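You operate a simulated robot arm through the tools that you are given. There is no shell and no other tool.

You are at the controls of a simulated robot arm. One attempt, no reset.

JOB
Lap the yellow disc 2 strokes, then the blue disc 2 strokes.
Fine: one at a time in the lapping holder, by the lapping knob and its display; put the first back, leave the second in. Set down upright: what you pick out.

It is judged by the outcome, as a careful person would: the job done as asked, and still so three seconds after it is handed in. It fails if anything else is knocked over, pushed out of place, dropped, spilled or broken.

ROBOT AND FRAMES
A 7-joint arm with a two-finger parallel gripper, fixed in place. Base frame: the origin is on the floor under the middle of its stand, x ahead of it, y to its left, z up. Lengths are in m, angles in rad, forces in N, time in s.
With the tool pointing down near the work surface it reaches from about 0.38 to 0.8 m from the base axis. Its first joint turns from -2.496 to 2.496 rad. Payload 3 kg.
Tool frame: the origin (TCP) lies between the finger pads and is the grasp point; the fingertips stand 0.03 m ahead of it; z points along the fingers, y is the line along which they close. The gripper opens to 0.11 m. The fingers are 0.02 m wide and 0.01 m thick; the gripper's body (0.048 by 0.112 m) begins 0.055 m behind the TCP.
Orientation is that of the tool frame in the base frame, as [roll, pitch, yaw] about the fixed x, y, z axes, in that order (R = Rz(yaw) Ry(pitch) Rx(roll)). With the fingers straight down and closing along the base's y, the tool's x points along the base's -x, its y along +y and its z along -z.

CONTROLS
- The arm moves only by the tool step_arm. Its argument "motion" is a list of rows, each a list of 3 entries, a list of its own where there are three numbers: the turn, a rotation vector about the tool's x, y, z in rad, then the shift along the tool's x, y, z in m, then the opening in per cent of the stroke, from 0 (shut) to 100 (fully open). In form: [[[ax, ay, az], [tx, ty, tz], claw], ...]. A call has 1 to 20 rows; each row is the pose to reach, as a shift and turn from the pose commanded when the call began, along the tool's axes at that moment. Each row takes 0.2 s and may step no farther than 0.05 m and 0.15 rad from the row before; otherwise, or with a gripper value out of range, the whole call is refused. A pose out of reach is approached as far as the arm can. The call stops where the force on the tool passes 90 N (or 10 N more than at its start, if that is more) or the arm is blocked; 0.2 s more then pass. Each finger travels about 0.153 m/s and halts on what it meets, pressing with about 38 N; the grip force reading is that of the motor and also rises with nothing between the fingers. The clock runs only during rows and for 0.2 s after the last one: add rows that repeat a pose to give the fingers time. It gives the time, the measured TCP pose, the force on the tool (base axes), the opening and the grip force at its end, in the units of the frame above (readings bear some noise), with the torque about the TCP (base axes, N m) and any sound that the robot's microphone picked up.
- Cameras (640 x 400 px; columns grow to the right, rows downward): "scene" is fixed at [0.3988, 0.5013, 1.3866]; the picture's right is [-0.76, -0.65, 0.00], its down [-0.29, 0.33, -0.90] and it looks along [0.59, -0.68, -0.44] (base axes); focal length 374 px, centre (320, 200). "wrist" rides on the gripper at [0.072, 0.017, -0.103] in the tool frame; the picture's right is [-0.23, 0.97, 0.00], its down [-0.76, -0.18, -0.62] and it looks along [-0.61, -0.14, 0.78] (tool axes); focal length 222 px, centre (320, 200). There is no depth. A picture from a camera that has moved, and an enlarged one, comes with that camera's place and axes in the base frame and with its lens.
- get_image(camera): a new picture of that camera. The clock stands still meanwhile.
- move_column(by): moves the trunk up (or, below 0, down) by that many m; the arm rides with it, the base frame stays. It gives what a move gives, with no picture.
- enlarge(camera, box): a new picture of the part [left, top, right, bottom] of that camera's present view, enlarged. The clock stands still meanwhile.
- hand_in(): hands the job in; it is judged then, once.

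Nothing tells you positions but the pictures and the camera data. Unless the task says otherwise, let go and move clear before handing in.

The tools are called after "Call:" as a command line: name --argument value ..., lists and objects as JSON in quotes. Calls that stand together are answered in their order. step_arm: Moves the arm, as the interface text tells. Its arguments: {"type":"object","properties":{"motion":{"type":"array"}},"required":["motion"]} The other tools are called the same way: move_column (by) moves the trunk up or down; get_image (camera) takes a picture; enlarge (camera, box) takes an enlarged picture of a part of a camera's view; hand_in () hands the job in.

At the start:

```text
clock: 0.0
ee_pos: [0.6403, -0.0305, 1.1373]
ee_rot: [3.141, -0.001, 3.14]
force: [-0.2, 0.1, -0.8]
wrist_torque: [0.0, -0.02, 0.01]
width: 0.11
grasp_force: 0.1
trunk travel left (down, up): [-0.375, 0.115]
```

scene: 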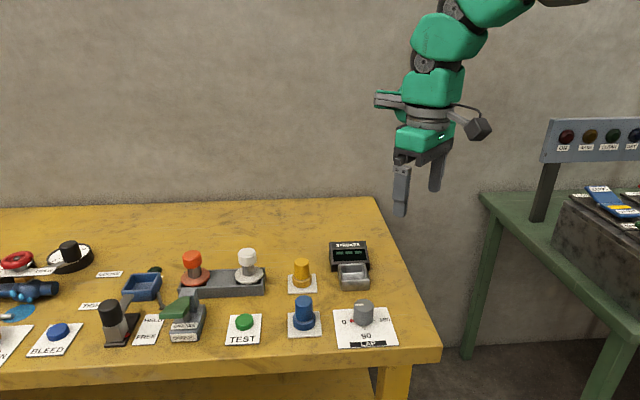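
wrist: 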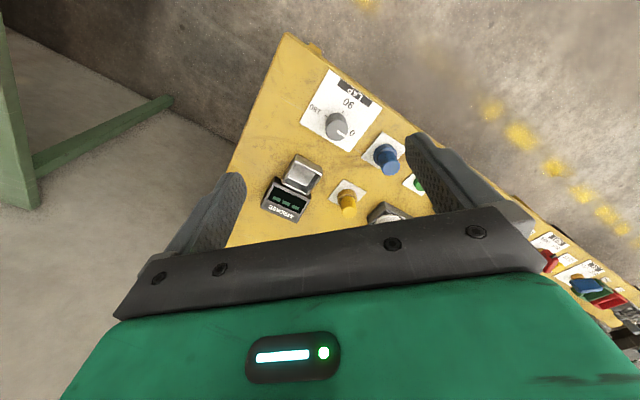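

I see a yellow bench with a yellow disc and a blue disc standing on white cards. There is also a small grey holder with a black display, and a knob on a card labelled LAP. I'll look closer before moving.

Call:
enlarge --camera "scene" --box '[270, 230, 420, 350]'

Call:
enlarge --camera "wrist" --box '[240, 50, 440, 230]'

Call:
enlarge --camera "scene" --box '[0, 220, 280, 380]'

```text
3.33 times, centred on (345, 290) of scene
camera zoom: at [0.3988, 0.5013, 1.3866], right [-0.76, -0.65, 0.0], down [-0.29, 0.33, -0.9], along [0.59, -0.68, -0.44], focal length 1248 px, centre (237, -100)
```

zoom: 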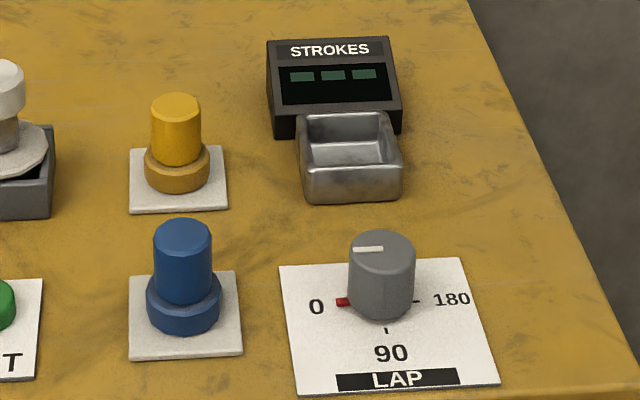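

```text
2.22 times, centred on (340, 140) of wrist
camera zoom: at [0.5678, -0.0136, 1.2408], right [0.23, 0.97, 0.0], down [0.76, -0.18, 0.62], along [0.61, -0.14, -0.78], focal length 494 px, centre (276, 333)
```

zoom: 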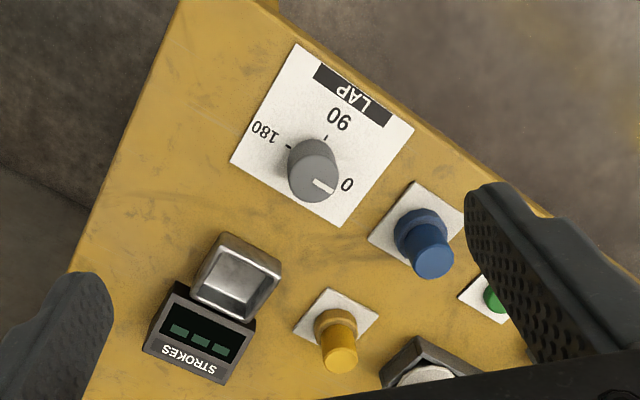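

```text
2.29 times, centred on (140, 300) of scene
camera zoom: at [0.3988, 0.5013, 1.3866], right [-0.76, -0.65, 0.0], down [-0.29, 0.33, -0.9], along [0.59, -0.68, -0.44], focal length 855 px, centre (731, -29)
```

zoom: 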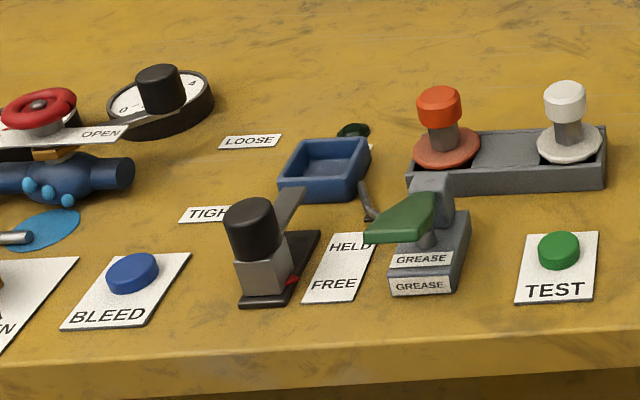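

The yellow disc looks to be near (0.91, -0.02) and the blue near (0.81, 0.07). The holder is near (0.82, -0.11), the LAP knob near (0.73, -0.01), and the bench top is at about z 0.80. I'll come down in free air for a closer wrist view and better positions.

Call:
step_arm --motion '[[[0, 0, 0], [-0.01, 0, 0.045], 100], [[0, 0, 0], [-0.02, 0, 0.09], 100], [[0, 0, 0], [-0.03, 0, 0.135], 100], [[0, 0, 0], [-0.04, 0, 0.17], 100], [[0, 0, 0], [-0.04, 0, 0.17], 100]]'

Call:
get_image --camera "wrist"

Call:
get_image --camera "scene"

```text
clock: 1.2
ee_pos: [0.6826, -0.0319, 0.9657]
ee_rot: [3.14, 0.0, 3.141]
force: [0.0, -0.6, -0.1]
wrist_torque: [0.03, 0.01, 0.01]
width: 0.1098
grasp_force: 0.1
trunk travel left (down, up): [-0.375, 0.115]
```

```text
taken
camera wrist: at [0.6087, -0.0146, 1.0703], right [0.23, 0.97, 0.0], down [0.76, -0.18, 0.62], along [0.61, -0.14, -0.78], focal length 222 px, centre (320, 200)
```

wrist: 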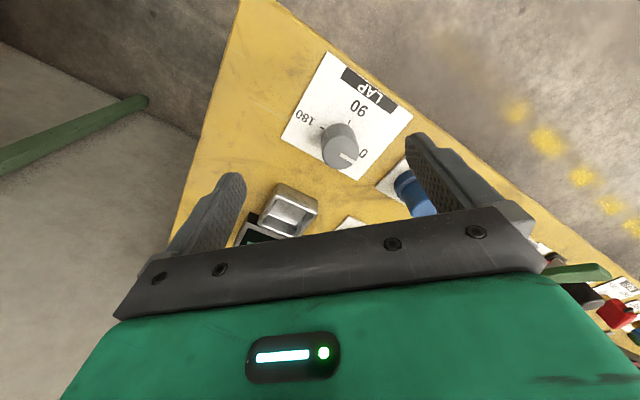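

```text
taken
```

scene: 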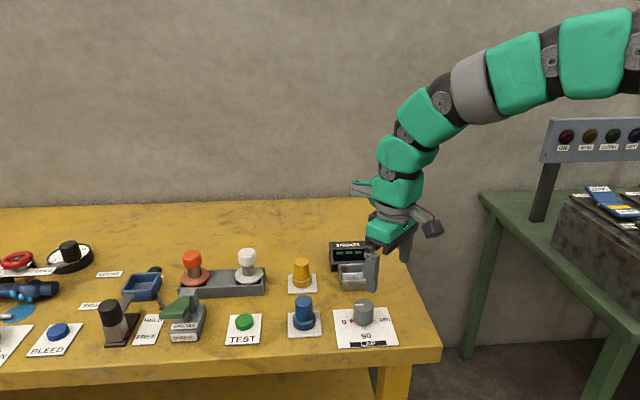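

The closer view works. Now I'll enlarge the knob and holder from both cameras to refine positions, with the gripper itself as a known reference.

Call:
enlarge --camera "wrist" --box '[230, 40, 430, 240]'

Call:
enlarge --camera "scene" --box '[270, 200, 450, 350]'

```text
2.00 times, centred on (330, 140) of wrist
camera zoom: at [0.6087, -0.0146, 1.0703], right [0.23, 0.97, 0.0], down [0.76, -0.18, 0.62], along [0.61, -0.14, -0.78], focal length 444 px, centre (300, 320)
```

zoom: 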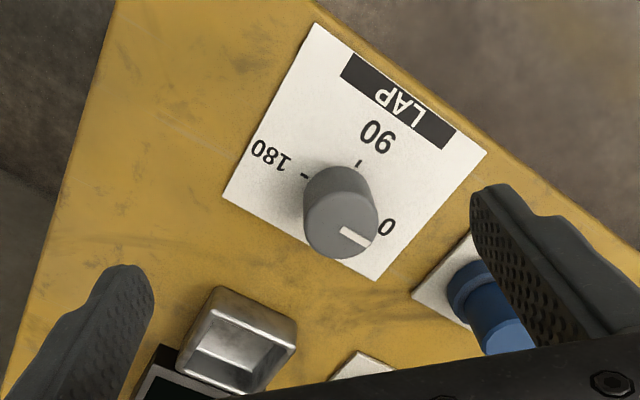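

```text
2.67 times, centred on (360, 275) of scene
camera zoom: at [0.3988, 0.5013, 1.3866], right [-0.76, -0.65, 0.0], down [-0.29, 0.33, -0.9], along [0.59, -0.68, -0.44], focal length 998 px, centre (213, 0)
```

zoom: 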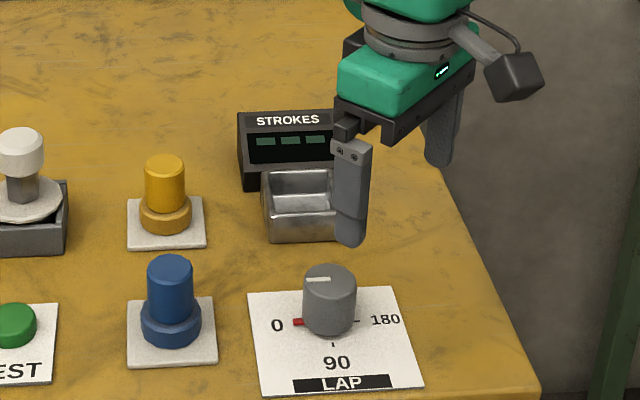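

The two cameras agree on the knob at about (0.7245, -0.0155) with its top near 0.847. The discs are beyond tool-down reach, so I'll raise the arm and lower the trunk to extend forward reach.

Call:
step_arm --motion '[[[0, 0, 0], [0, 0, -0.05], 100], [[0, 0, 0], [0, 0, -0.1], 100], [[0, 0, 0], [0, 0, -0.15], 100], [[0, 0, 0], [0, 0, -0.2], 100], [[0, 0, 0], [0, 0, -0.2], 100]]'

Call:
move_column --by -0.2

Call:
get_image --camera "wrist"

Call:
get_image --camera "scene"

```text
clock: 2.4
ee_pos: [0.6806, -0.0316, 1.1682]
ee_rot: [3.142, 0.001, 3.141]
force: [-0.4, -0.7, 0.1]
wrist_torque: [-0.01, 0.0, -0.01]
width: 0.1099
grasp_force: 0.0
trunk travel left (down, up): [-0.375, 0.115]
```

```text
clock: 4.6
ee_pos: [0.681, -0.0306, 0.9686]
ee_rot: [3.141, 0.0, -3.14]
force: [0.1, 0.4, 0.1]
wrist_torque: [0.02, -0.02, -0.05]
width: 0.1099
grasp_force: 0.1
trunk travel left (down, up): [-0.175, 0.315]
```

```text
taken
camera wrist: at [0.6069, -0.0141, 1.0713], right [0.23, 0.97, 0.0], down [0.76, -0.18, 0.62], along [0.61, -0.14, -0.78], focal length 222 px, centre (320, 200)
```

wrist: 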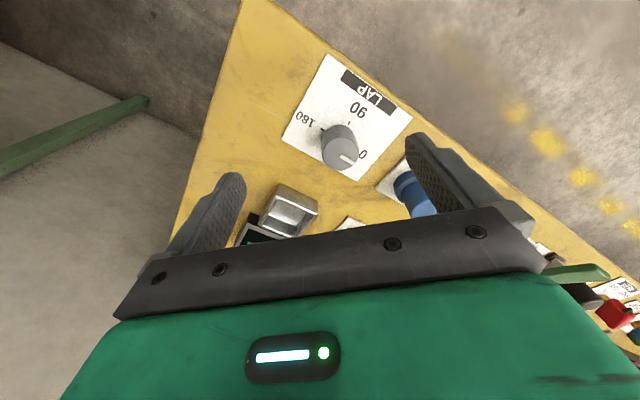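

```text
taken
```

scene: 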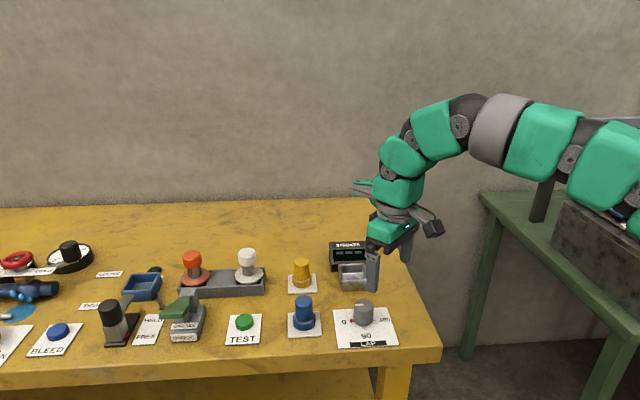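

The trunk lowered cleanly and the TCP is still about 0.16 m above the bench. I'll check how far forward the arm reaches over the yellow disc, staying high.

Call:
step_arm --motion '[[[0, 0, 0], [-0.04, 0, -0.01], 80], [[0, 0, 0], [-0.08, 0, -0.01], 80], [[0, 0, 0], [-0.12, 0, -0.01], 80], [[0, 0, 0], [-0.15, 0, -0.01], 80], [[0, 0, 0], [-0.15, 0, -0.01], 80]]'

Call:
get_image --camera "scene"

Call:
get_image --camera "wrist"

```text
clock: 5.8
ee_pos: [0.7384, -0.0309, 0.9639]
ee_rot: [3.141, -0.001, 3.14]
force: [0.4, 0.3, -0.2]
wrist_torque: [-0.02, -0.01, -0.03]
width: 0.088
grasp_force: 0.2
out of reach, approached as far as the arm can: row 2, 3, 4, 5
trunk travel left (down, up): [-0.175, 0.315]
```

```text
taken
```

scene: 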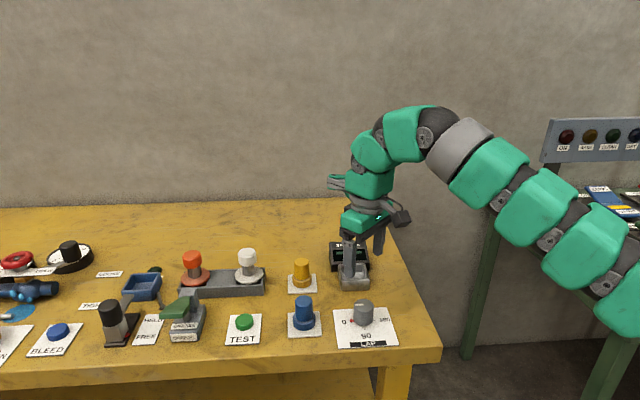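

```text
taken
camera wrist: at [0.6656, -0.0146, 1.0678], right [0.23, 0.97, 0.0], down [0.76, -0.18, 0.62], along [0.61, -0.14, -0.78], focal length 222 px, centre (320, 200)
```

wrist: 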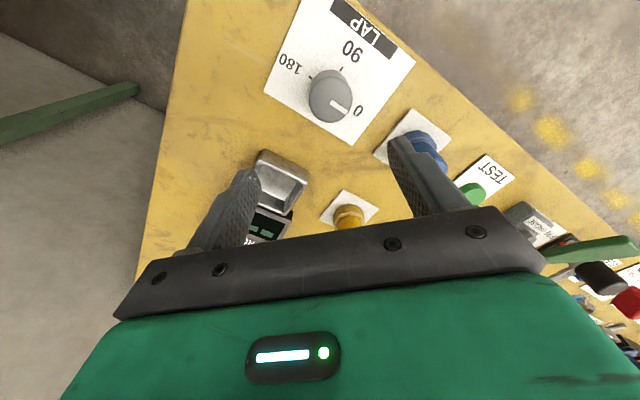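

Lowering the trunk cut the reach to 0.738, so the shoulder is best level with the wrist at the original trunk height. I'll put the trunk back up and get the extra reach by tilting the tool outward about its closing axis. That keeps the pads square to the upright handles.

Call:
move_column --by 0.2

Call:
step_arm --motion '[[[0, 0, 0], [0, 0, 0], 80]]'

```text
clock: 7.9
ee_pos: [0.7385, -0.0312, 1.1635]
ee_rot: [-3.141, -0.003, 3.141]
force: [0.2, -0.1, 0.1]
wrist_torque: [-0.01, 0.01, 0.02]
width: 0.0879
grasp_force: 0.1
trunk travel left (down, up): [-0.375, 0.115]
```

```text
clock: 8.3
ee_pos: [0.7395, -0.0307, 1.1645]
ee_rot: [3.142, -0.002, 3.141]
force: [0.2, -1.4, -0.2]
wrist_torque: [0.0, 0.02, -0.01]
width: 0.0881
grasp_force: 0.1
trunk travel left (down, up): [-0.375, 0.115]
```

The trunk is back at its original height and the arm is steady. Next I'll tilt the tool outward about 40° while moving above the yellow disc, still well clear of everything.

Call:
step_arm --motion '[[[0, -0.14, 0], [-0.02, 0.001, 0.03], 80], [[0, -0.28, 0], [-0.04, 0.003, 0.06], 80], [[0, -0.42, 0], [-0.07, 0.005, 0.09], 80], [[0, -0.56, 0], [-0.1, 0.006, 0.12], 80], [[0, -0.7, 0], [-0.13, 0.007, 0.145], 80], [[0, -0.7, 0], [-0.1615, 0.008, 0.165], 80], [[0, -0.7, 0], [-0.1615, 0.008, 0.165], 80]]'

Call:
get_image --camera "scene"

Call:
get_image --camera "wrist"

```text
clock: 9.9
ee_pos: [0.901, -0.0238, 0.9976]
ee_rot: [3.141, 0.7, 3.141]
force: [0.7, -0.5, -0.8]
wrist_torque: [0.03, 0.0, 0.0]
width: 0.0878
grasp_force: 0.0
trunk travel left (down, up): [-0.375, 0.115]
```

```text
taken
```

scene: 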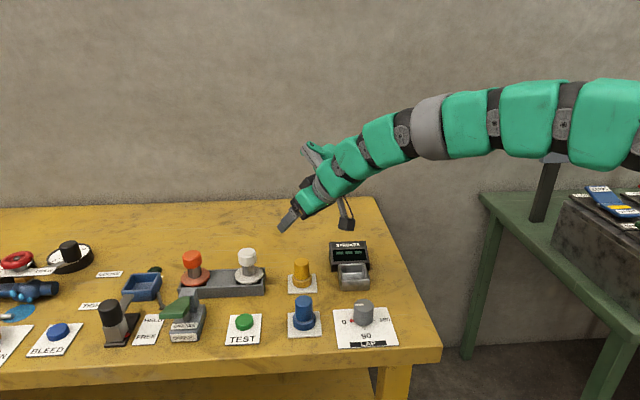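

```text
taken
camera wrist: at [0.778, -0.0064, 1.0297], right [0.17, 0.97, 0.15], down [0.18, -0.18, 0.97], along [0.97, -0.14, -0.21], focal length 222 px, centre (320, 200)
```

wrist: 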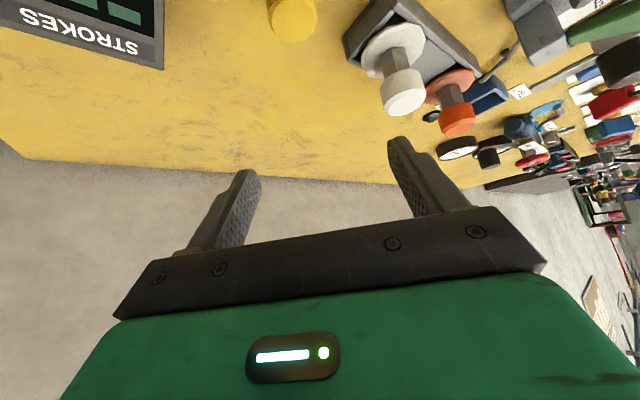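

The tilted pose reaches fine over the yellow disc. I'll enlarge the scene view of the disc, the holder and the gripper to refine positions before descending.

Call:
enlarge --camera "scene" --box '[260, 200, 340, 300]'

Call:
enlarge --camera "scene" --box '[310, 235, 390, 295]'

Call:
enlarge --camera "scene" --box '[270, 285, 390, 360]'

```text
4.00 times, centred on (300, 250) of scene
camera zoom: at [0.3988, 0.5013, 1.3866], right [-0.76, -0.65, 0.0], down [-0.29, 0.33, -0.9], along [0.59, -0.68, -0.44], focal length 1497 px, centre (400, 0)
```

zoom: 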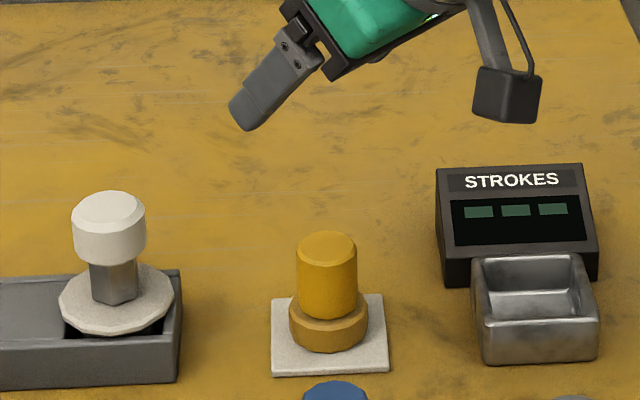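

```text
6.67 times, centred on (350, 265) of scene
camera zoom: at [0.3988, 0.5013, 1.3866], right [-0.76, -0.65, 0.0], down [-0.29, 0.33, -0.9], along [0.59, -0.68, -0.44], focal length 2495 px, centre (120, -233)
```

zoom: 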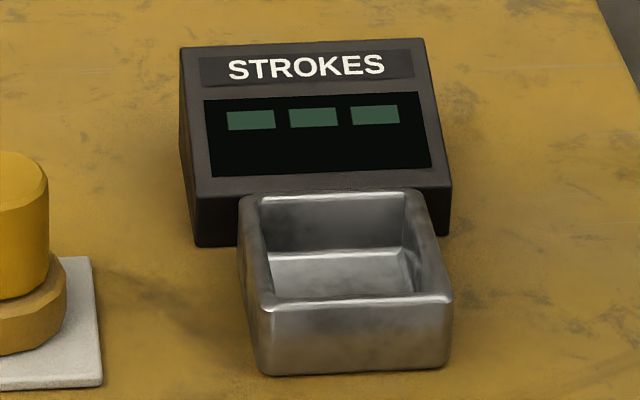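

```text
5.33 times, centred on (330, 322) of scene
camera zoom: at [0.3988, 0.5013, 1.3866], right [-0.76, -0.65, 0.0], down [-0.29, 0.33, -0.9], along [0.59, -0.68, -0.44], focal length 1996 px, centre (267, -453)
```

zoom: 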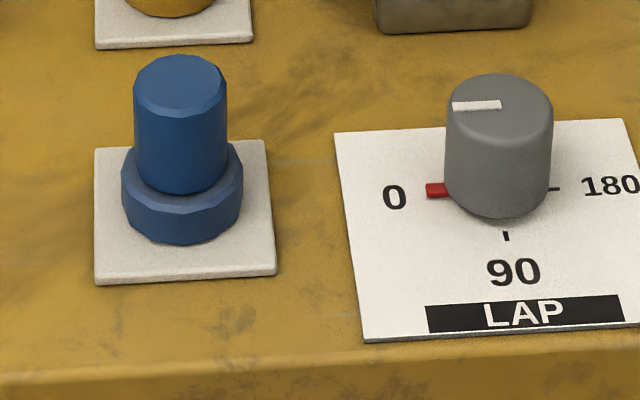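

The holder reads as roughly a 0.066 m square, turned about 44°, centred near (0.816, -0.107) with its rim at about 0.835. For a second opinion I'll go back to tool-down with the wrist camera over the discs and holder.

Call:
step_arm --motion '[[[0, 0.14, 0], [0.0207, -0.008, -0.0174], 80], [[0, 0.28, 0], [0.0413, -0.016, -0.0348], 80], [[0, 0.42, 0], [0.062, -0.024, -0.0522], 80], [[0, 0.56, 0], [0.0826, -0.032, -0.0696], 80], [[0, 0.7, 0], [0.1033, -0.04, -0.087], 80], [[0, 0.7, 0], [0.1033, -0.04, -0.087], 80]]'

Call:
get_image --camera "wrist"

Call:
enlarge --camera "wrist" --box '[220, 100, 420, 225]'

```text
clock: 11.3
ee_pos: [0.7665, -0.0642, 0.9979]
ee_rot: [-3.141, -0.002, 3.141]
force: [-0.3, -0.1, -0.7]
wrist_torque: [0.03, -0.03, -0.02]
width: 0.0882
grasp_force: 0.0
trunk travel left (down, up): [-0.375, 0.115]
```

```text
taken
camera wrist: at [0.6927, -0.0471, 1.1019], right [0.23, 0.97, 0.0], down [0.76, -0.18, 0.62], along [0.61, -0.14, -0.78], focal length 222 px, centre (320, 200)
```

wrist: 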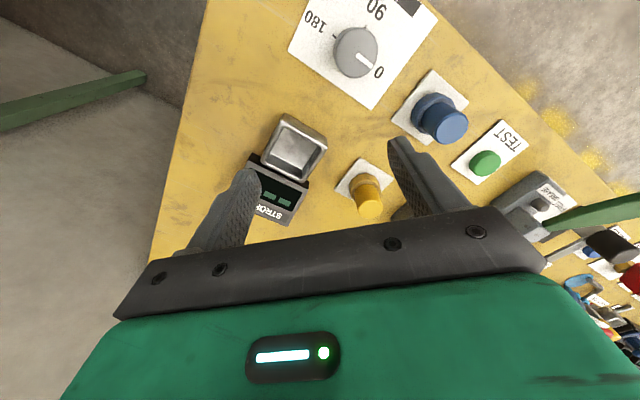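

```text
3.20 times, centred on (320, 162) of wrist
camera zoom: at [0.6927, -0.0471, 1.1019], right [0.23, 0.97, 0.0], down [0.76, -0.18, 0.62], along [0.61, -0.14, -0.78], focal length 711 px, centre (320, 320)
```

zoom: 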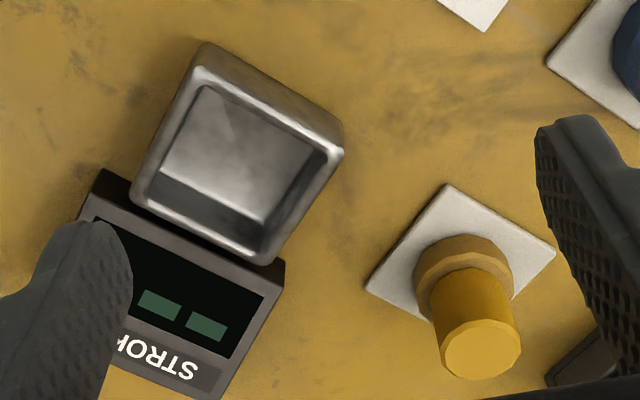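

Triangulating from both cameras puts the yellow disc's axis at about (0.9085, -0.0244) with its top at 0.869. The bench is at about 0.80 and the holder centre at about (0.8197, -0.113). I'll tilt the tool and move above the yellow disc.

Call:
step_arm --motion '[[[0, -0.12, 0], [-0.03, 0.008, 0.012], 75], [[0, -0.24, 0], [-0.06, 0.016, 0.024], 75], [[0, -0.36, 0], [-0.09, 0.024, 0.036], 75], [[0, -0.48, 0], [-0.115, 0.032, 0.044], 75], [[0, -0.6, 0], [-0.142, 0.0398, 0.052], 75], [[0, -0.6, 0], [-0.142, 0.0398, 0.052], 75], [[0, -0.6, 0], [-0.142, 0.0398, 0.052], 75]]'

Call:
enlarge --camera "scene" --box '[260, 200, 340, 300]'

Call:
get_image --camera "wrist"

```text
clock: 12.9
ee_pos: [0.9085, -0.0238, 0.9468]
ee_rot: [3.141, 0.6, 3.141]
force: [-0.2, -0.7, -0.6]
wrist_torque: [-0.04, 0.0, 0.02]
width: 0.0826
grasp_force: 0.1
trunk travel left (down, up): [-0.375, 0.115]
```

```text
4.00 times, centred on (300, 250) of scene
camera zoom: at [0.3988, 0.5013, 1.3866], right [-0.76, -0.65, 0.0], down [-0.29, 0.33, -0.9], along [0.59, -0.68, -0.44], focal length 1497 px, centre (400, 0)
```

zoom: 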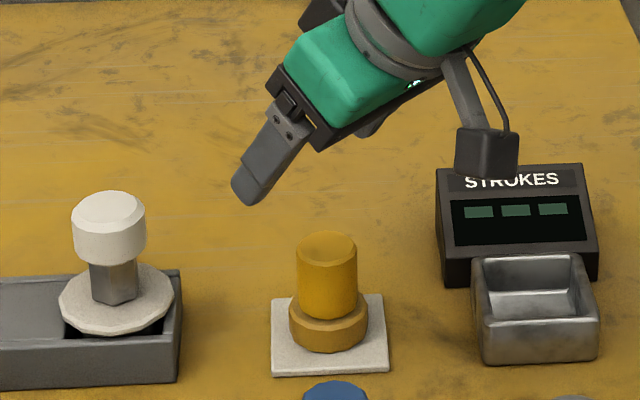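

```text
taken
camera wrist: at [0.7889, -0.0066, 0.9913], right [0.19, 0.97, 0.13], down [0.28, -0.18, 0.94], along [0.94, -0.14, -0.3], focal length 222 px, centre (320, 200)
```

wrist: 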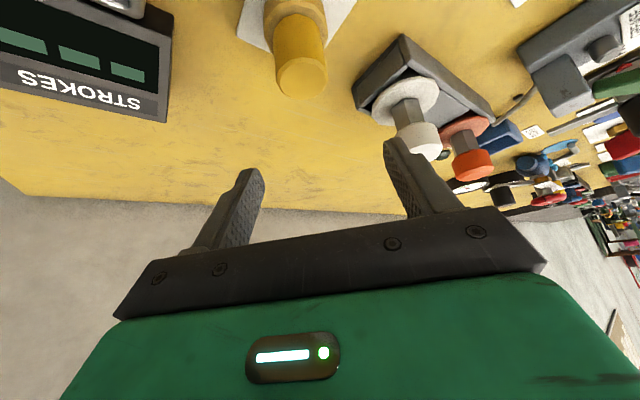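

The gripper is above the yellow disc and lined up in y. I'll zoom the wrist view on the handle top to check fore-aft alignment before descending.

Call:
enlarge --camera "wrist" --box '[220, 0, 380, 120]'

```text
3.33 times, centred on (300, 60) of wrist
camera zoom: at [0.7889, -0.0066, 0.9913], right [0.19, 0.97, 0.13], down [0.28, -0.18, 0.94], along [0.94, -0.14, -0.3], focal length 740 px, centre (387, 667)
```

zoom: 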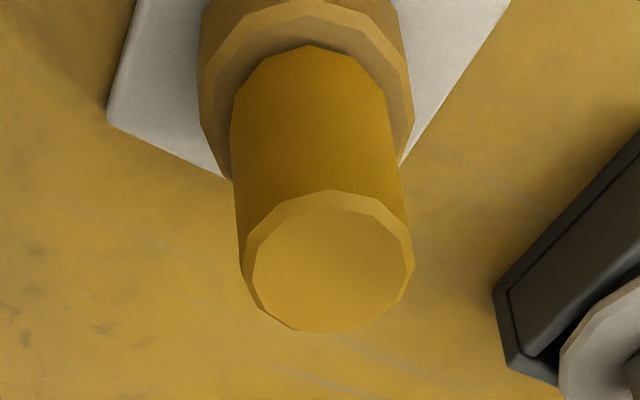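

The handle top agrees with my estimate to about 2 mm. I'll descend straight around the handle with the jaws open.

Call:
step_arm --motion '[[[0, 0, 0], [0.0122, -0.0002, 0.0174], 75], [[0, 0, 0], [0.0244, -0.0004, 0.0347], 75], [[0, 0, 0], [0.0365, -0.0006, 0.052], 75], [[0, 0, 0], [0.0487, -0.0006, 0.0694], 75], [[0, 0, 0], [0.0487, -0.0006, 0.0694], 75]]'

Call:
enlarge --camera "scene" --box '[260, 220, 340, 300]'

Call:
get_image --camera "wrist"

```text
clock: 14.1
ee_pos: [0.9077, -0.0246, 0.8613]
ee_rot: [-3.141, 0.599, 3.141]
force: [-0.2, -0.1, 0.1]
wrist_torque: [0.01, 0.02, 0.0]
width: 0.0827
grasp_force: 0.0
trunk travel left (down, up): [-0.375, 0.115]
```

```text
5.00 times, centred on (300, 260) of scene
camera zoom: at [0.3988, 0.5013, 1.3866], right [-0.76, -0.65, 0.0], down [-0.29, 0.33, -0.9], along [0.59, -0.68, -0.44], focal length 1871 px, centre (420, -100)
```

zoom: 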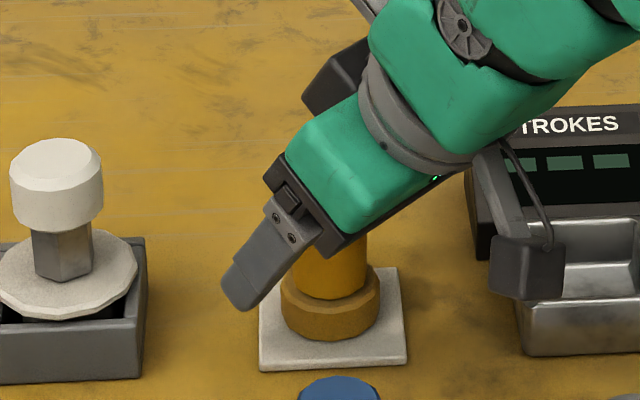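

```text
taken
camera wrist: at [0.7874, -0.0074, 0.9067], right [0.19, 0.97, 0.13], down [0.28, -0.18, 0.94], along [0.94, -0.14, -0.3], focal length 222 px, centre (320, 200)
```

wrist: 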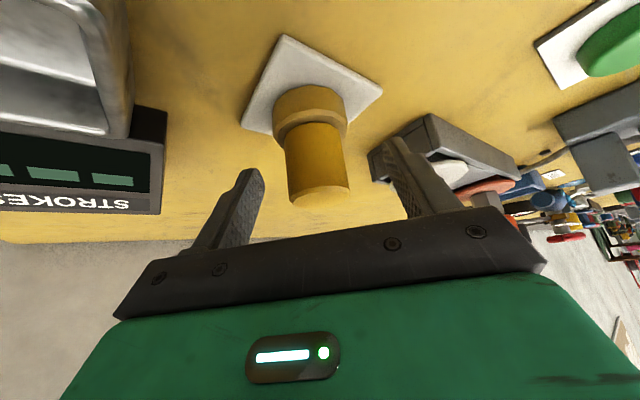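

The handle sits between the fingers with no contact force. I'll close on it and hold.

Call:
step_arm --motion '[[[0, 0, 0], [0, 0, 0], 40], [[0, 0, 0], [0, 0, 0], 20], [[0, 0, 0], [0, 0, 0], 10], [[0, 0, 0], [0, 0, 0], 10]]'

Call:
get_image --camera "wrist"

Call:
enlarge --camera "scene" --box '[260, 220, 340, 300]'

```text
clock: 15.1
ee_pos: [0.9059, -0.024, 0.8623]
ee_rot: [-3.14, 0.601, -3.14]
force: [0.7, -1.4, 1.1]
wrist_torque: [-0.02, -0.06, 0.03]
width: 0.0352
grasp_force: 38.1
trunk travel left (down, up): [-0.375, 0.115]
```

```text
taken
camera wrist: at [0.7873, -0.0075, 0.9069], right [0.19, 0.97, 0.13], down [0.28, -0.18, 0.94], along [0.94, -0.14, -0.3], focal length 222 px, centre (320, 200)
```

wrist: 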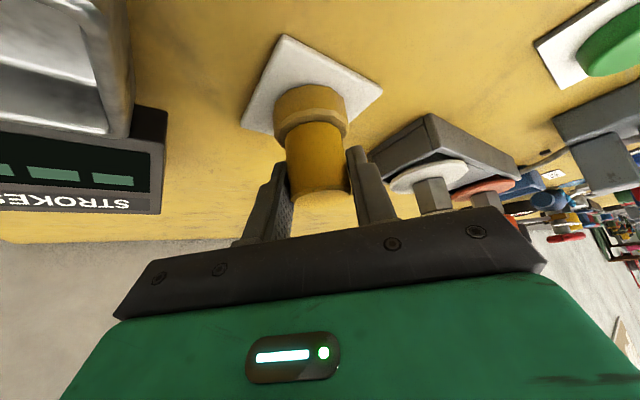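

```text
5.00 times, centred on (300, 260) of scene
camera zoom: at [0.3988, 0.5013, 1.3866], right [-0.76, -0.65, 0.0], down [-0.29, 0.33, -0.9], along [0.59, -0.68, -0.44], focal length 1871 px, centre (420, -100)
```

zoom: 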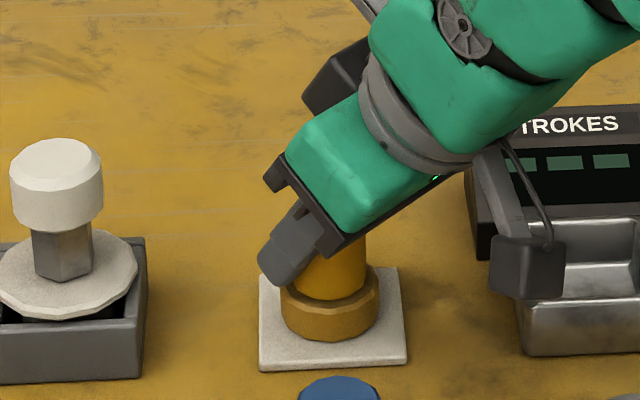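

It is gripped at 0.035 m width with 38 N. I'll lift straight up 7 cm and check the hold.

Call:
step_arm --motion '[[[0, 0, 0], [-0.0056, 0, -0.0083], 10], [[0, 0, 0], [-0.0169, 0, -0.0248], 10], [[0, 0, 0], [-0.0282, 0, -0.0413], 10], [[0, 0, 0], [-0.0395, 0, -0.0578], 10], [[0, 0, 0], [-0.0395, 0, -0.0578], 10]]'

Call:
get_image --camera "scene"

Call:
get_image --camera "wrist"

```text
clock: 16.3
ee_pos: [0.9067, -0.0251, 0.9323]
ee_rot: [-3.14, 0.6, 3.14]
force: [0.2, -0.4, 0.7]
wrist_torque: [0.03, -0.01, -0.04]
width: 0.011
grasp_force: 0.0
trunk travel left (down, up): [-0.375, 0.115]
```

```text
taken
```

scene: 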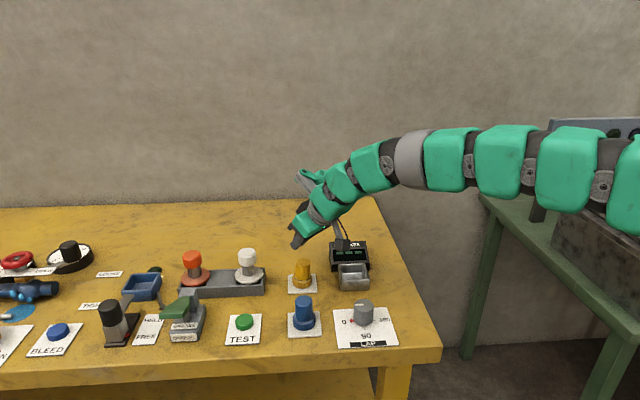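

```text
taken
camera wrist: at [0.7876, -0.0081, 0.9766], right [0.19, 0.97, 0.13], down [0.28, -0.18, 0.94], along [0.94, -0.14, -0.3], focal length 222 px, centre (320, 200)
```

wrist: 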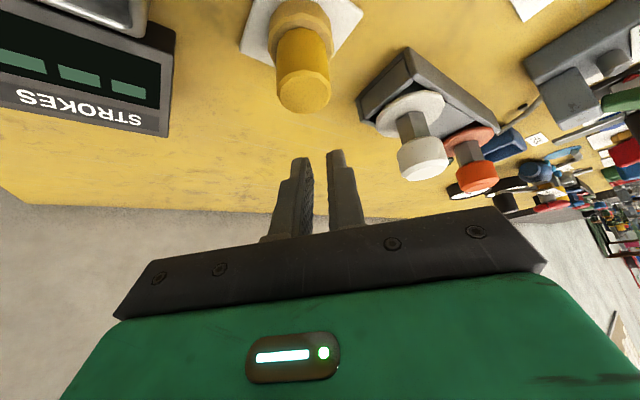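

The grip slipped off on the lift, and the disc is still standing on its card. I'll check that it hasn't moved before trying a deeper grasp.

Call:
enlarge --camera "scene" --box '[260, 220, 340, 300]'

Call:
enlarge --camera "wrist" --box '[220, 0, 380, 120]'

```text
5.00 times, centred on (300, 260) of scene
camera zoom: at [0.3988, 0.5013, 1.3866], right [-0.76, -0.65, 0.0], down [-0.29, 0.33, -0.9], along [0.59, -0.68, -0.44], focal length 1871 px, centre (420, -100)
```

zoom: 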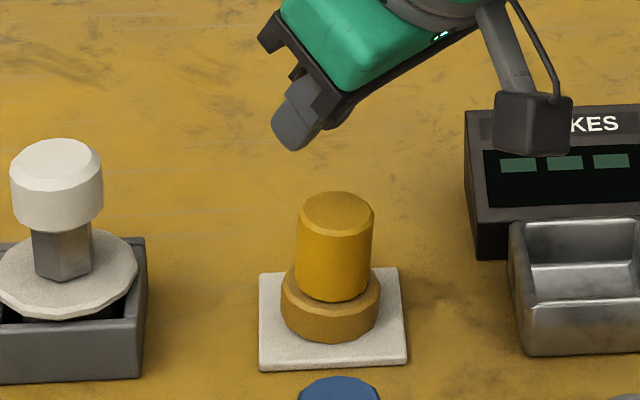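

```text
3.33 times, centred on (300, 60) of wrist
camera zoom: at [0.7876, -0.0081, 0.9766], right [0.19, 0.97, 0.13], down [0.28, -0.18, 0.94], along [0.94, -0.14, -0.3], focal length 740 px, centre (387, 667)
```

zoom: 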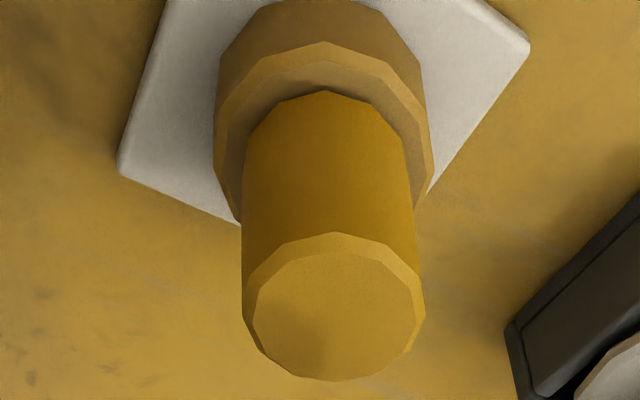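

The disc's handle top looks slightly shifted from before, by about 3 mm. I'll zoom in harder to see whether the disc is leaning or seated.

Call:
enlarge --camera "scene" --box '[285, 253, 320, 295]'

Call:
enlarge --camera "scene" --box '[285, 290, 325, 340]'

```text
9.52 times, centred on (302, 274) of scene
camera zoom: at [0.3988, 0.5013, 1.3866], right [-0.76, -0.65, 0.0], down [-0.29, 0.33, -0.9], along [0.59, -0.68, -0.44], focal length 3564 px, centre (487, -505)
```

zoom: 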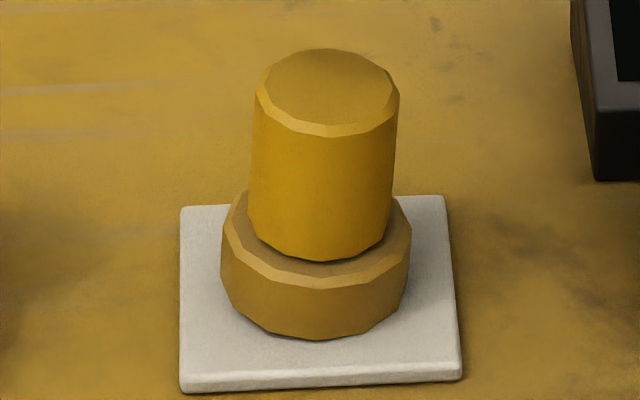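

```text
8.00 times, centred on (305, 315) of scene
camera zoom: at [0.3988, 0.5013, 1.3866], right [-0.76, -0.65, 0.0], down [-0.29, 0.33, -0.9], along [0.59, -0.68, -0.44], focal length 2994 px, centre (440, -720)
```

zoom: 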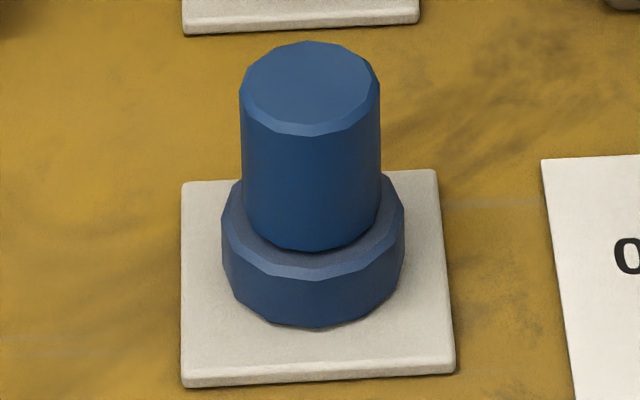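

The disc is leaning about 3°. The clock stands still between calls, so it may just be rocking after the slip. I'll let a little time pass while opening the jaws, then look again.

Call:
step_arm --motion '[[[0, 0, 0], [0, 0, 0], 40], [[0, 0, 0], [0, 0, 0], 75], [[0, 0, 0], [0, 0, 0], 75], [[0, 0, 0], [0, 0, 0], 75]]'

Call:
enlarge --camera "scene" --box '[285, 253, 320, 295]'

Call:
enlarge --camera "wrist" --box '[220, 0, 380, 120]'

```text
clock: 17.3
ee_pos: [0.9077, -0.0236, 0.9311]
ee_rot: [3.14, 0.599, 3.141]
force: [0.7, 0.2, 0.8]
wrist_torque: [0.03, -0.01, 0.01]
width: 0.0827
grasp_force: 0.0
trunk travel left (down, up): [-0.375, 0.115]
```

```text
9.52 times, centred on (302, 274) of scene
camera zoom: at [0.3988, 0.5013, 1.3866], right [-0.76, -0.65, 0.0], down [-0.29, 0.33, -0.9], along [0.59, -0.68, -0.44], focal length 3564 px, centre (487, -505)
```

zoom: 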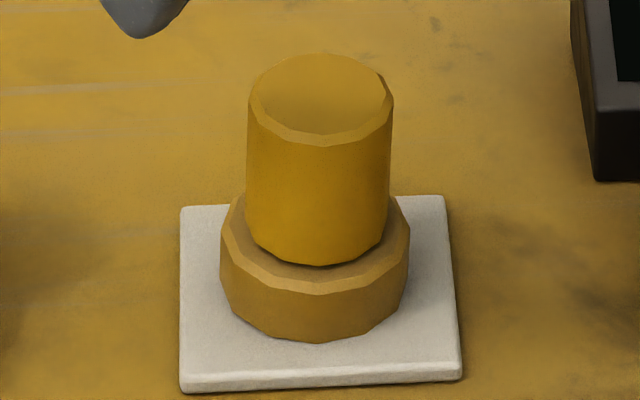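

```text
3.33 times, centred on (300, 60) of wrist
camera zoom: at [0.7877, -0.008, 0.9766], right [0.19, 0.97, 0.13], down [0.28, -0.18, 0.94], along [0.94, -0.14, -0.3], focal length 740 px, centre (387, 667)
```

zoom: 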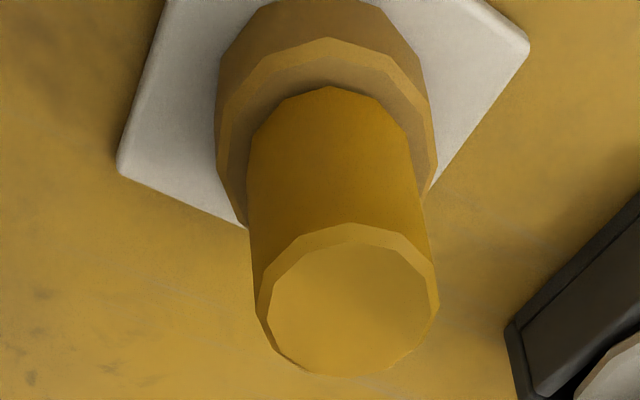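

It has settled flat and upright on its card, so nothing is lost. I'll regrip about 5 mm deeper and lift only a few millimetres first to see whether it holds.

Call:
step_arm --motion '[[[0, 0, 0], [0.0113, 0, 0.0165], 75], [[0, 0, 0], [0.0226, 0, 0.033], 75], [[0, 0, 0], [0.0339, 0, 0.0495], 75], [[0, 0, 0], [0.0423, 0, 0.0619], 75], [[0, 0, 0], [0.0423, 0, 0.0619], 75], [[0, 0, 0], [0.0423, 0, 0.0619], 30], [[0, 0, 0], [0.0423, 0, 0.0619], 0], [[0, 0, 0], [0.0423, 0, 0.0619], 0], [[0, 0, 0], [0.0423, 0, 0.0619], 0], [[0, 0, 0], [0.0423, 0, 0.0619], 0]]'

Call:
enlarge --camera "scene" --box '[280, 243, 325, 295]'

Call:
enlarge --camera "wrist" --box '[220, 60, 420, 240]'

```text
clock: 19.5
ee_pos: [0.9071, -0.0244, 0.8586]
ee_rot: [3.141, 0.599, 3.142]
force: [2.6, 1.4, 4.4]
wrist_torque: [0.04, -0.15, -0.01]
width: 0.0351
grasp_force: 38.1
trunk travel left (down, up): [-0.375, 0.115]
```

```text
7.69 times, centred on (302, 269) of scene
camera zoom: at [0.3988, 0.5013, 1.3866], right [-0.76, -0.65, 0.0], down [-0.29, 0.33, -0.9], along [0.59, -0.68, -0.44], focal length 2879 px, centre (455, -331)
```

zoom: 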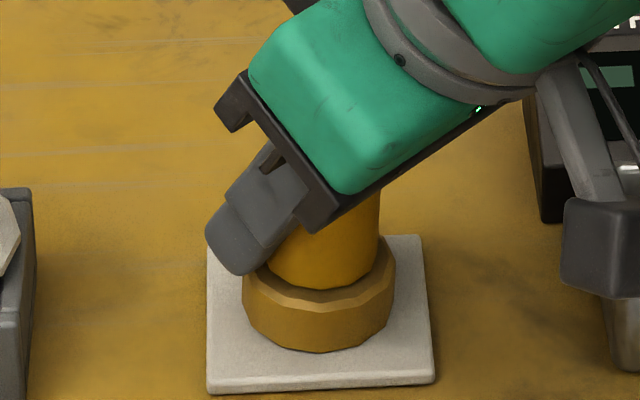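

```text
2.22 times, centred on (320, 150) of wrist
camera zoom: at [0.7876, -0.0079, 0.9022], right [0.19, 0.97, 0.13], down [0.28, -0.18, 0.94], along [0.94, -0.14, -0.3], focal length 494 px, centre (320, 311)
```

zoom: 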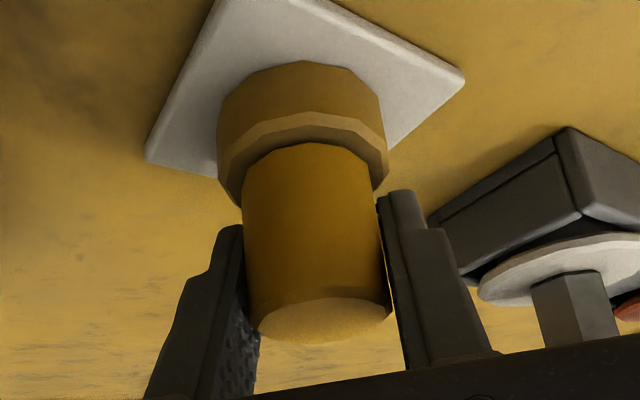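

The jaws have closed on the handle, and light upward force suggests the tips are just touching the flange. I'll lift slowly 8 mm and check the grip.

Call:
step_arm --motion '[[[0, 0, 0], [-0.0006, 0, -0.0008], 0], [[0, 0, 0], [-0.0011, 0, -0.0017], 0], [[0, 0, 0], [-0.0017, 0, -0.0025], 0], [[0, 0, 0], [-0.0023, 0, -0.0033], 0], [[0, 0, 0], [-0.0034, 0, -0.005], 0], [[0, 0, 0], [-0.0045, 0, -0.0066], 0]]'

Call:
enlarge --camera "scene" --box '[280, 243, 325, 295]'

Call:
enlarge --camera "wrist" --box '[220, 60, 420, 240]'

```text
clock: 20.9
ee_pos: [0.9071, -0.0238, 0.8644]
ee_rot: [3.142, 0.597, -3.141]
force: [0.7, 1.2, -2.9]
wrist_torque: [-0.01, -0.02, -0.02]
width: 0.0352
grasp_force: 38.3
trunk travel left (down, up): [-0.375, 0.115]
```

```text
7.69 times, centred on (302, 269) of scene
camera zoom: at [0.3988, 0.5013, 1.3866], right [-0.76, -0.65, 0.0], down [-0.29, 0.33, -0.9], along [0.59, -0.68, -0.44], focal length 2879 px, centre (455, -331)
```

zoom: 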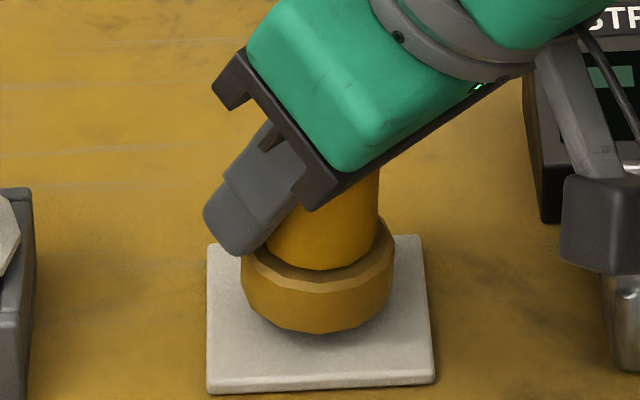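

```text
2.22 times, centred on (320, 150) of wrist
camera zoom: at [0.7877, -0.0076, 0.9099], right [0.19, 0.97, 0.13], down [0.28, -0.18, 0.94], along [0.94, -0.14, -0.3], focal length 494 px, centre (320, 311)
```

zoom: 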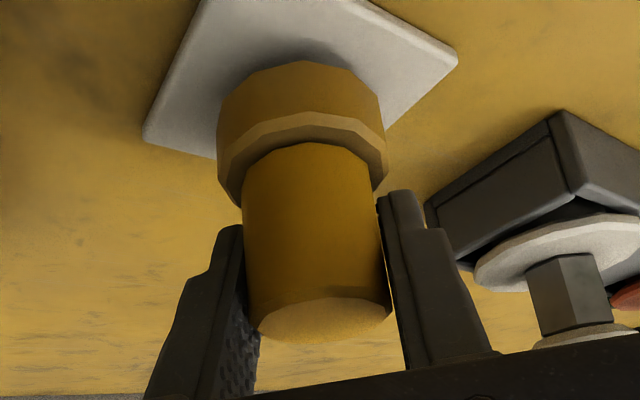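

The disc came up with the gripper this time, with a gap above the card and a weight of about 3 N. I'll hold for a moment to check it isn't creeping, while lifting a little more.

Call:
step_arm --motion '[[[0, 0, 0], [-0.0028, 0, -0.0041], 0], [[0, 0, 0], [-0.0056, 0, -0.0083], 0], [[0, 0, 0], [-0.0085, 0, -0.0124], 0], [[0, 0, 0], [-0.0113, 0, -0.0165], 0], [[0, 0, 0], [-0.0113, 0, -0.0165], 0], [[0, 0, 0], [-0.0113, 0, -0.0165], 0]]'

Call:
enlarge --camera "wrist" --box '[220, 60, 420, 240]'

Call:
enlarge --camera "scene" --box '[280, 243, 325, 295]'

```text
clock: 22.3
ee_pos: [0.9063, -0.0249, 0.8837]
ee_rot: [-3.14, 0.599, -3.141]
force: [0.0, 0.0, -3.0]
wrist_torque: [0.03, -0.01, 0.01]
width: 0.0351
grasp_force: 37.9
trunk travel left (down, up): [-0.375, 0.115]
```

```text
2.22 times, centred on (320, 150) of wrist
camera zoom: at [0.7876, -0.0073, 0.9295], right [0.19, 0.97, 0.13], down [0.28, -0.18, 0.94], along [0.94, -0.14, -0.3], focal length 494 px, centre (320, 311)
```

zoom: 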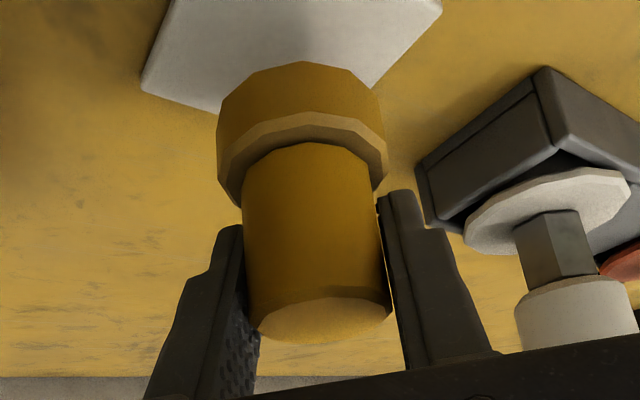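

```text
7.69 times, centred on (302, 269) of scene
camera zoom: at [0.3988, 0.5013, 1.3866], right [-0.76, -0.65, 0.0], down [-0.29, 0.33, -0.9], along [0.59, -0.68, -0.44], focal length 2879 px, centre (455, -331)
```

zoom: 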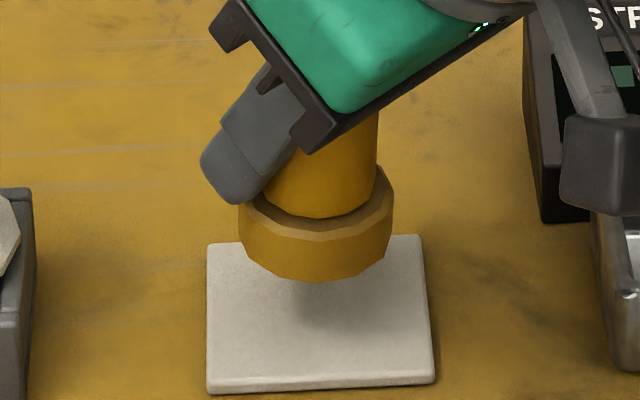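

The grip is steady with no creep. I'll raise it a bit more and carry it slowly over to just above the holder.

Call:
step_arm --motion '[[[0, 0, 0], [-0.0051, 0, -0.0075], 0], [[0, 0, 0], [-0.0103, 0, -0.015], 0], [[0, 0, 0], [-0.0154, 0, -0.0225], 0], [[0, 0, 0], [-0.0064, -0.0111, -0.0286], 0], [[0, 0, 0], [0.0026, -0.0222, -0.0348], 0], [[0, 0, 0], [0.0115, -0.0333, -0.0409], 0], [[0, 0, 0], [0.0205, -0.0445, -0.0471], 0], [[0, 0, 0], [0.0295, -0.0556, -0.0532], 0], [[0, 0, 0], [0.0385, -0.0667, -0.0593], 0], [[0, 0, 0], [0.0474, -0.0778, -0.0655], 0], [[0, 0, 0], [0.0564, -0.0889, -0.0716], 0], [[0, 0, 0], [0.0564, -0.0889, -0.0716], 0], [[0, 0, 0], [0.0564, -0.0889, -0.0716], 0]]'

Call:
enlarge --camera "scene" --box '[310, 215, 390, 295]'

Call:
get_image --camera "wrist"

```text
clock: 25.1
ee_pos: [0.8198, -0.1128, 0.9118]
ee_rot: [3.141, 0.599, 3.142]
force: [-1.4, -0.2, -3.0]
wrist_torque: [0.0, -0.03, -0.01]
width: 0.0354
grasp_force: 37.8
trunk travel left (down, up): [-0.375, 0.115]
```

```text
5.00 times, centred on (350, 255) of scene
camera zoom: at [0.3988, 0.5013, 1.3866], right [-0.76, -0.65, 0.0], down [-0.29, 0.33, -0.9], along [0.59, -0.68, -0.44], focal length 1871 px, centre (170, -75)
```

zoom: 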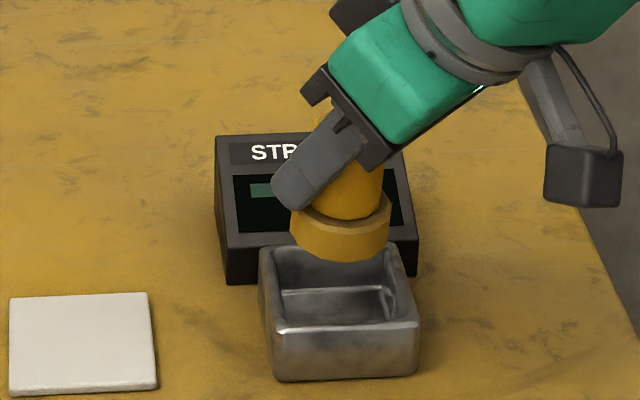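

```text
taken
camera wrist: at [0.7006, -0.0967, 0.9566], right [0.19, 0.97, 0.13], down [0.28, -0.18, 0.94], along [0.94, -0.14, -0.3], focal length 222 px, centre (320, 200)
```

wrist: 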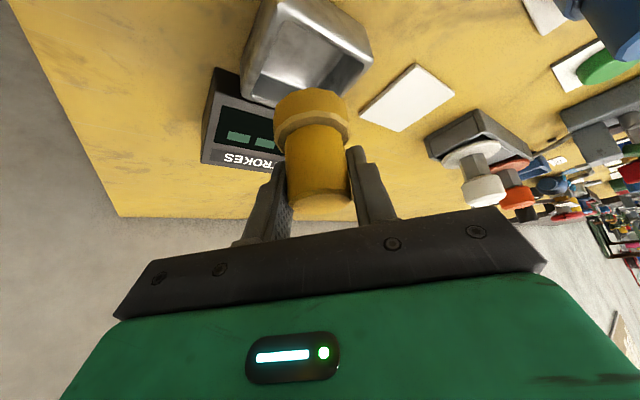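

The disc is hanging above the holder. I'll zoom in to compare its centreline with the holder's cavity.

Call:
enlarge --camera "scene" --box '[335, 250, 375, 295]'

Call:
enlarge --camera "wrist" --box '[220, 0, 400, 120]'

```text
8.89 times, centred on (355, 272) of scene
camera zoom: at [0.3988, 0.5013, 1.3866], right [-0.76, -0.65, 0.0], down [-0.29, 0.33, -0.9], along [0.59, -0.68, -0.44], focal length 3327 px, centre (9, -444)
```

zoom: 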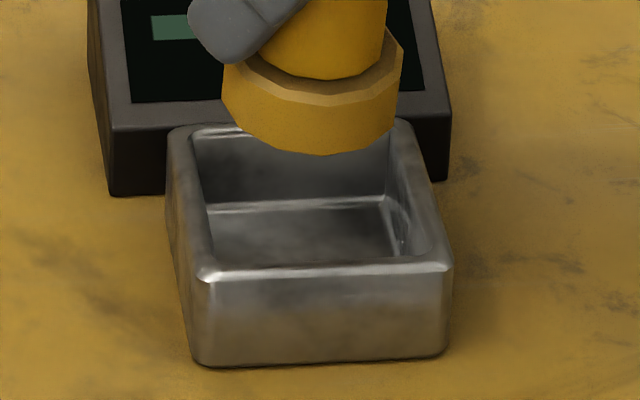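

```text
3.33 times, centred on (310, 60) of wrist
camera zoom: at [0.7006, -0.0967, 0.9566], right [0.19, 0.97, 0.13], down [0.28, -0.18, 0.94], along [0.94, -0.14, -0.3], focal length 740 px, centre (353, 667)
```

zoom: 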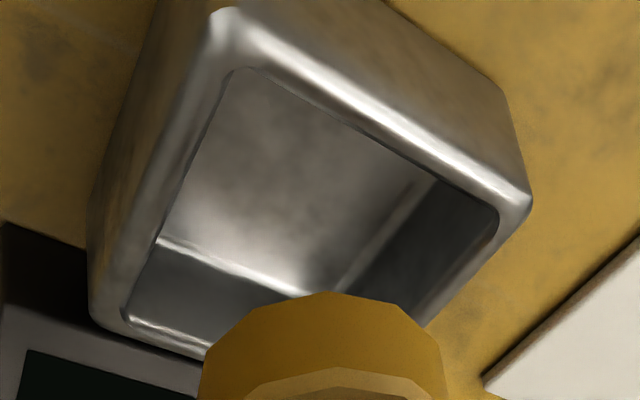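

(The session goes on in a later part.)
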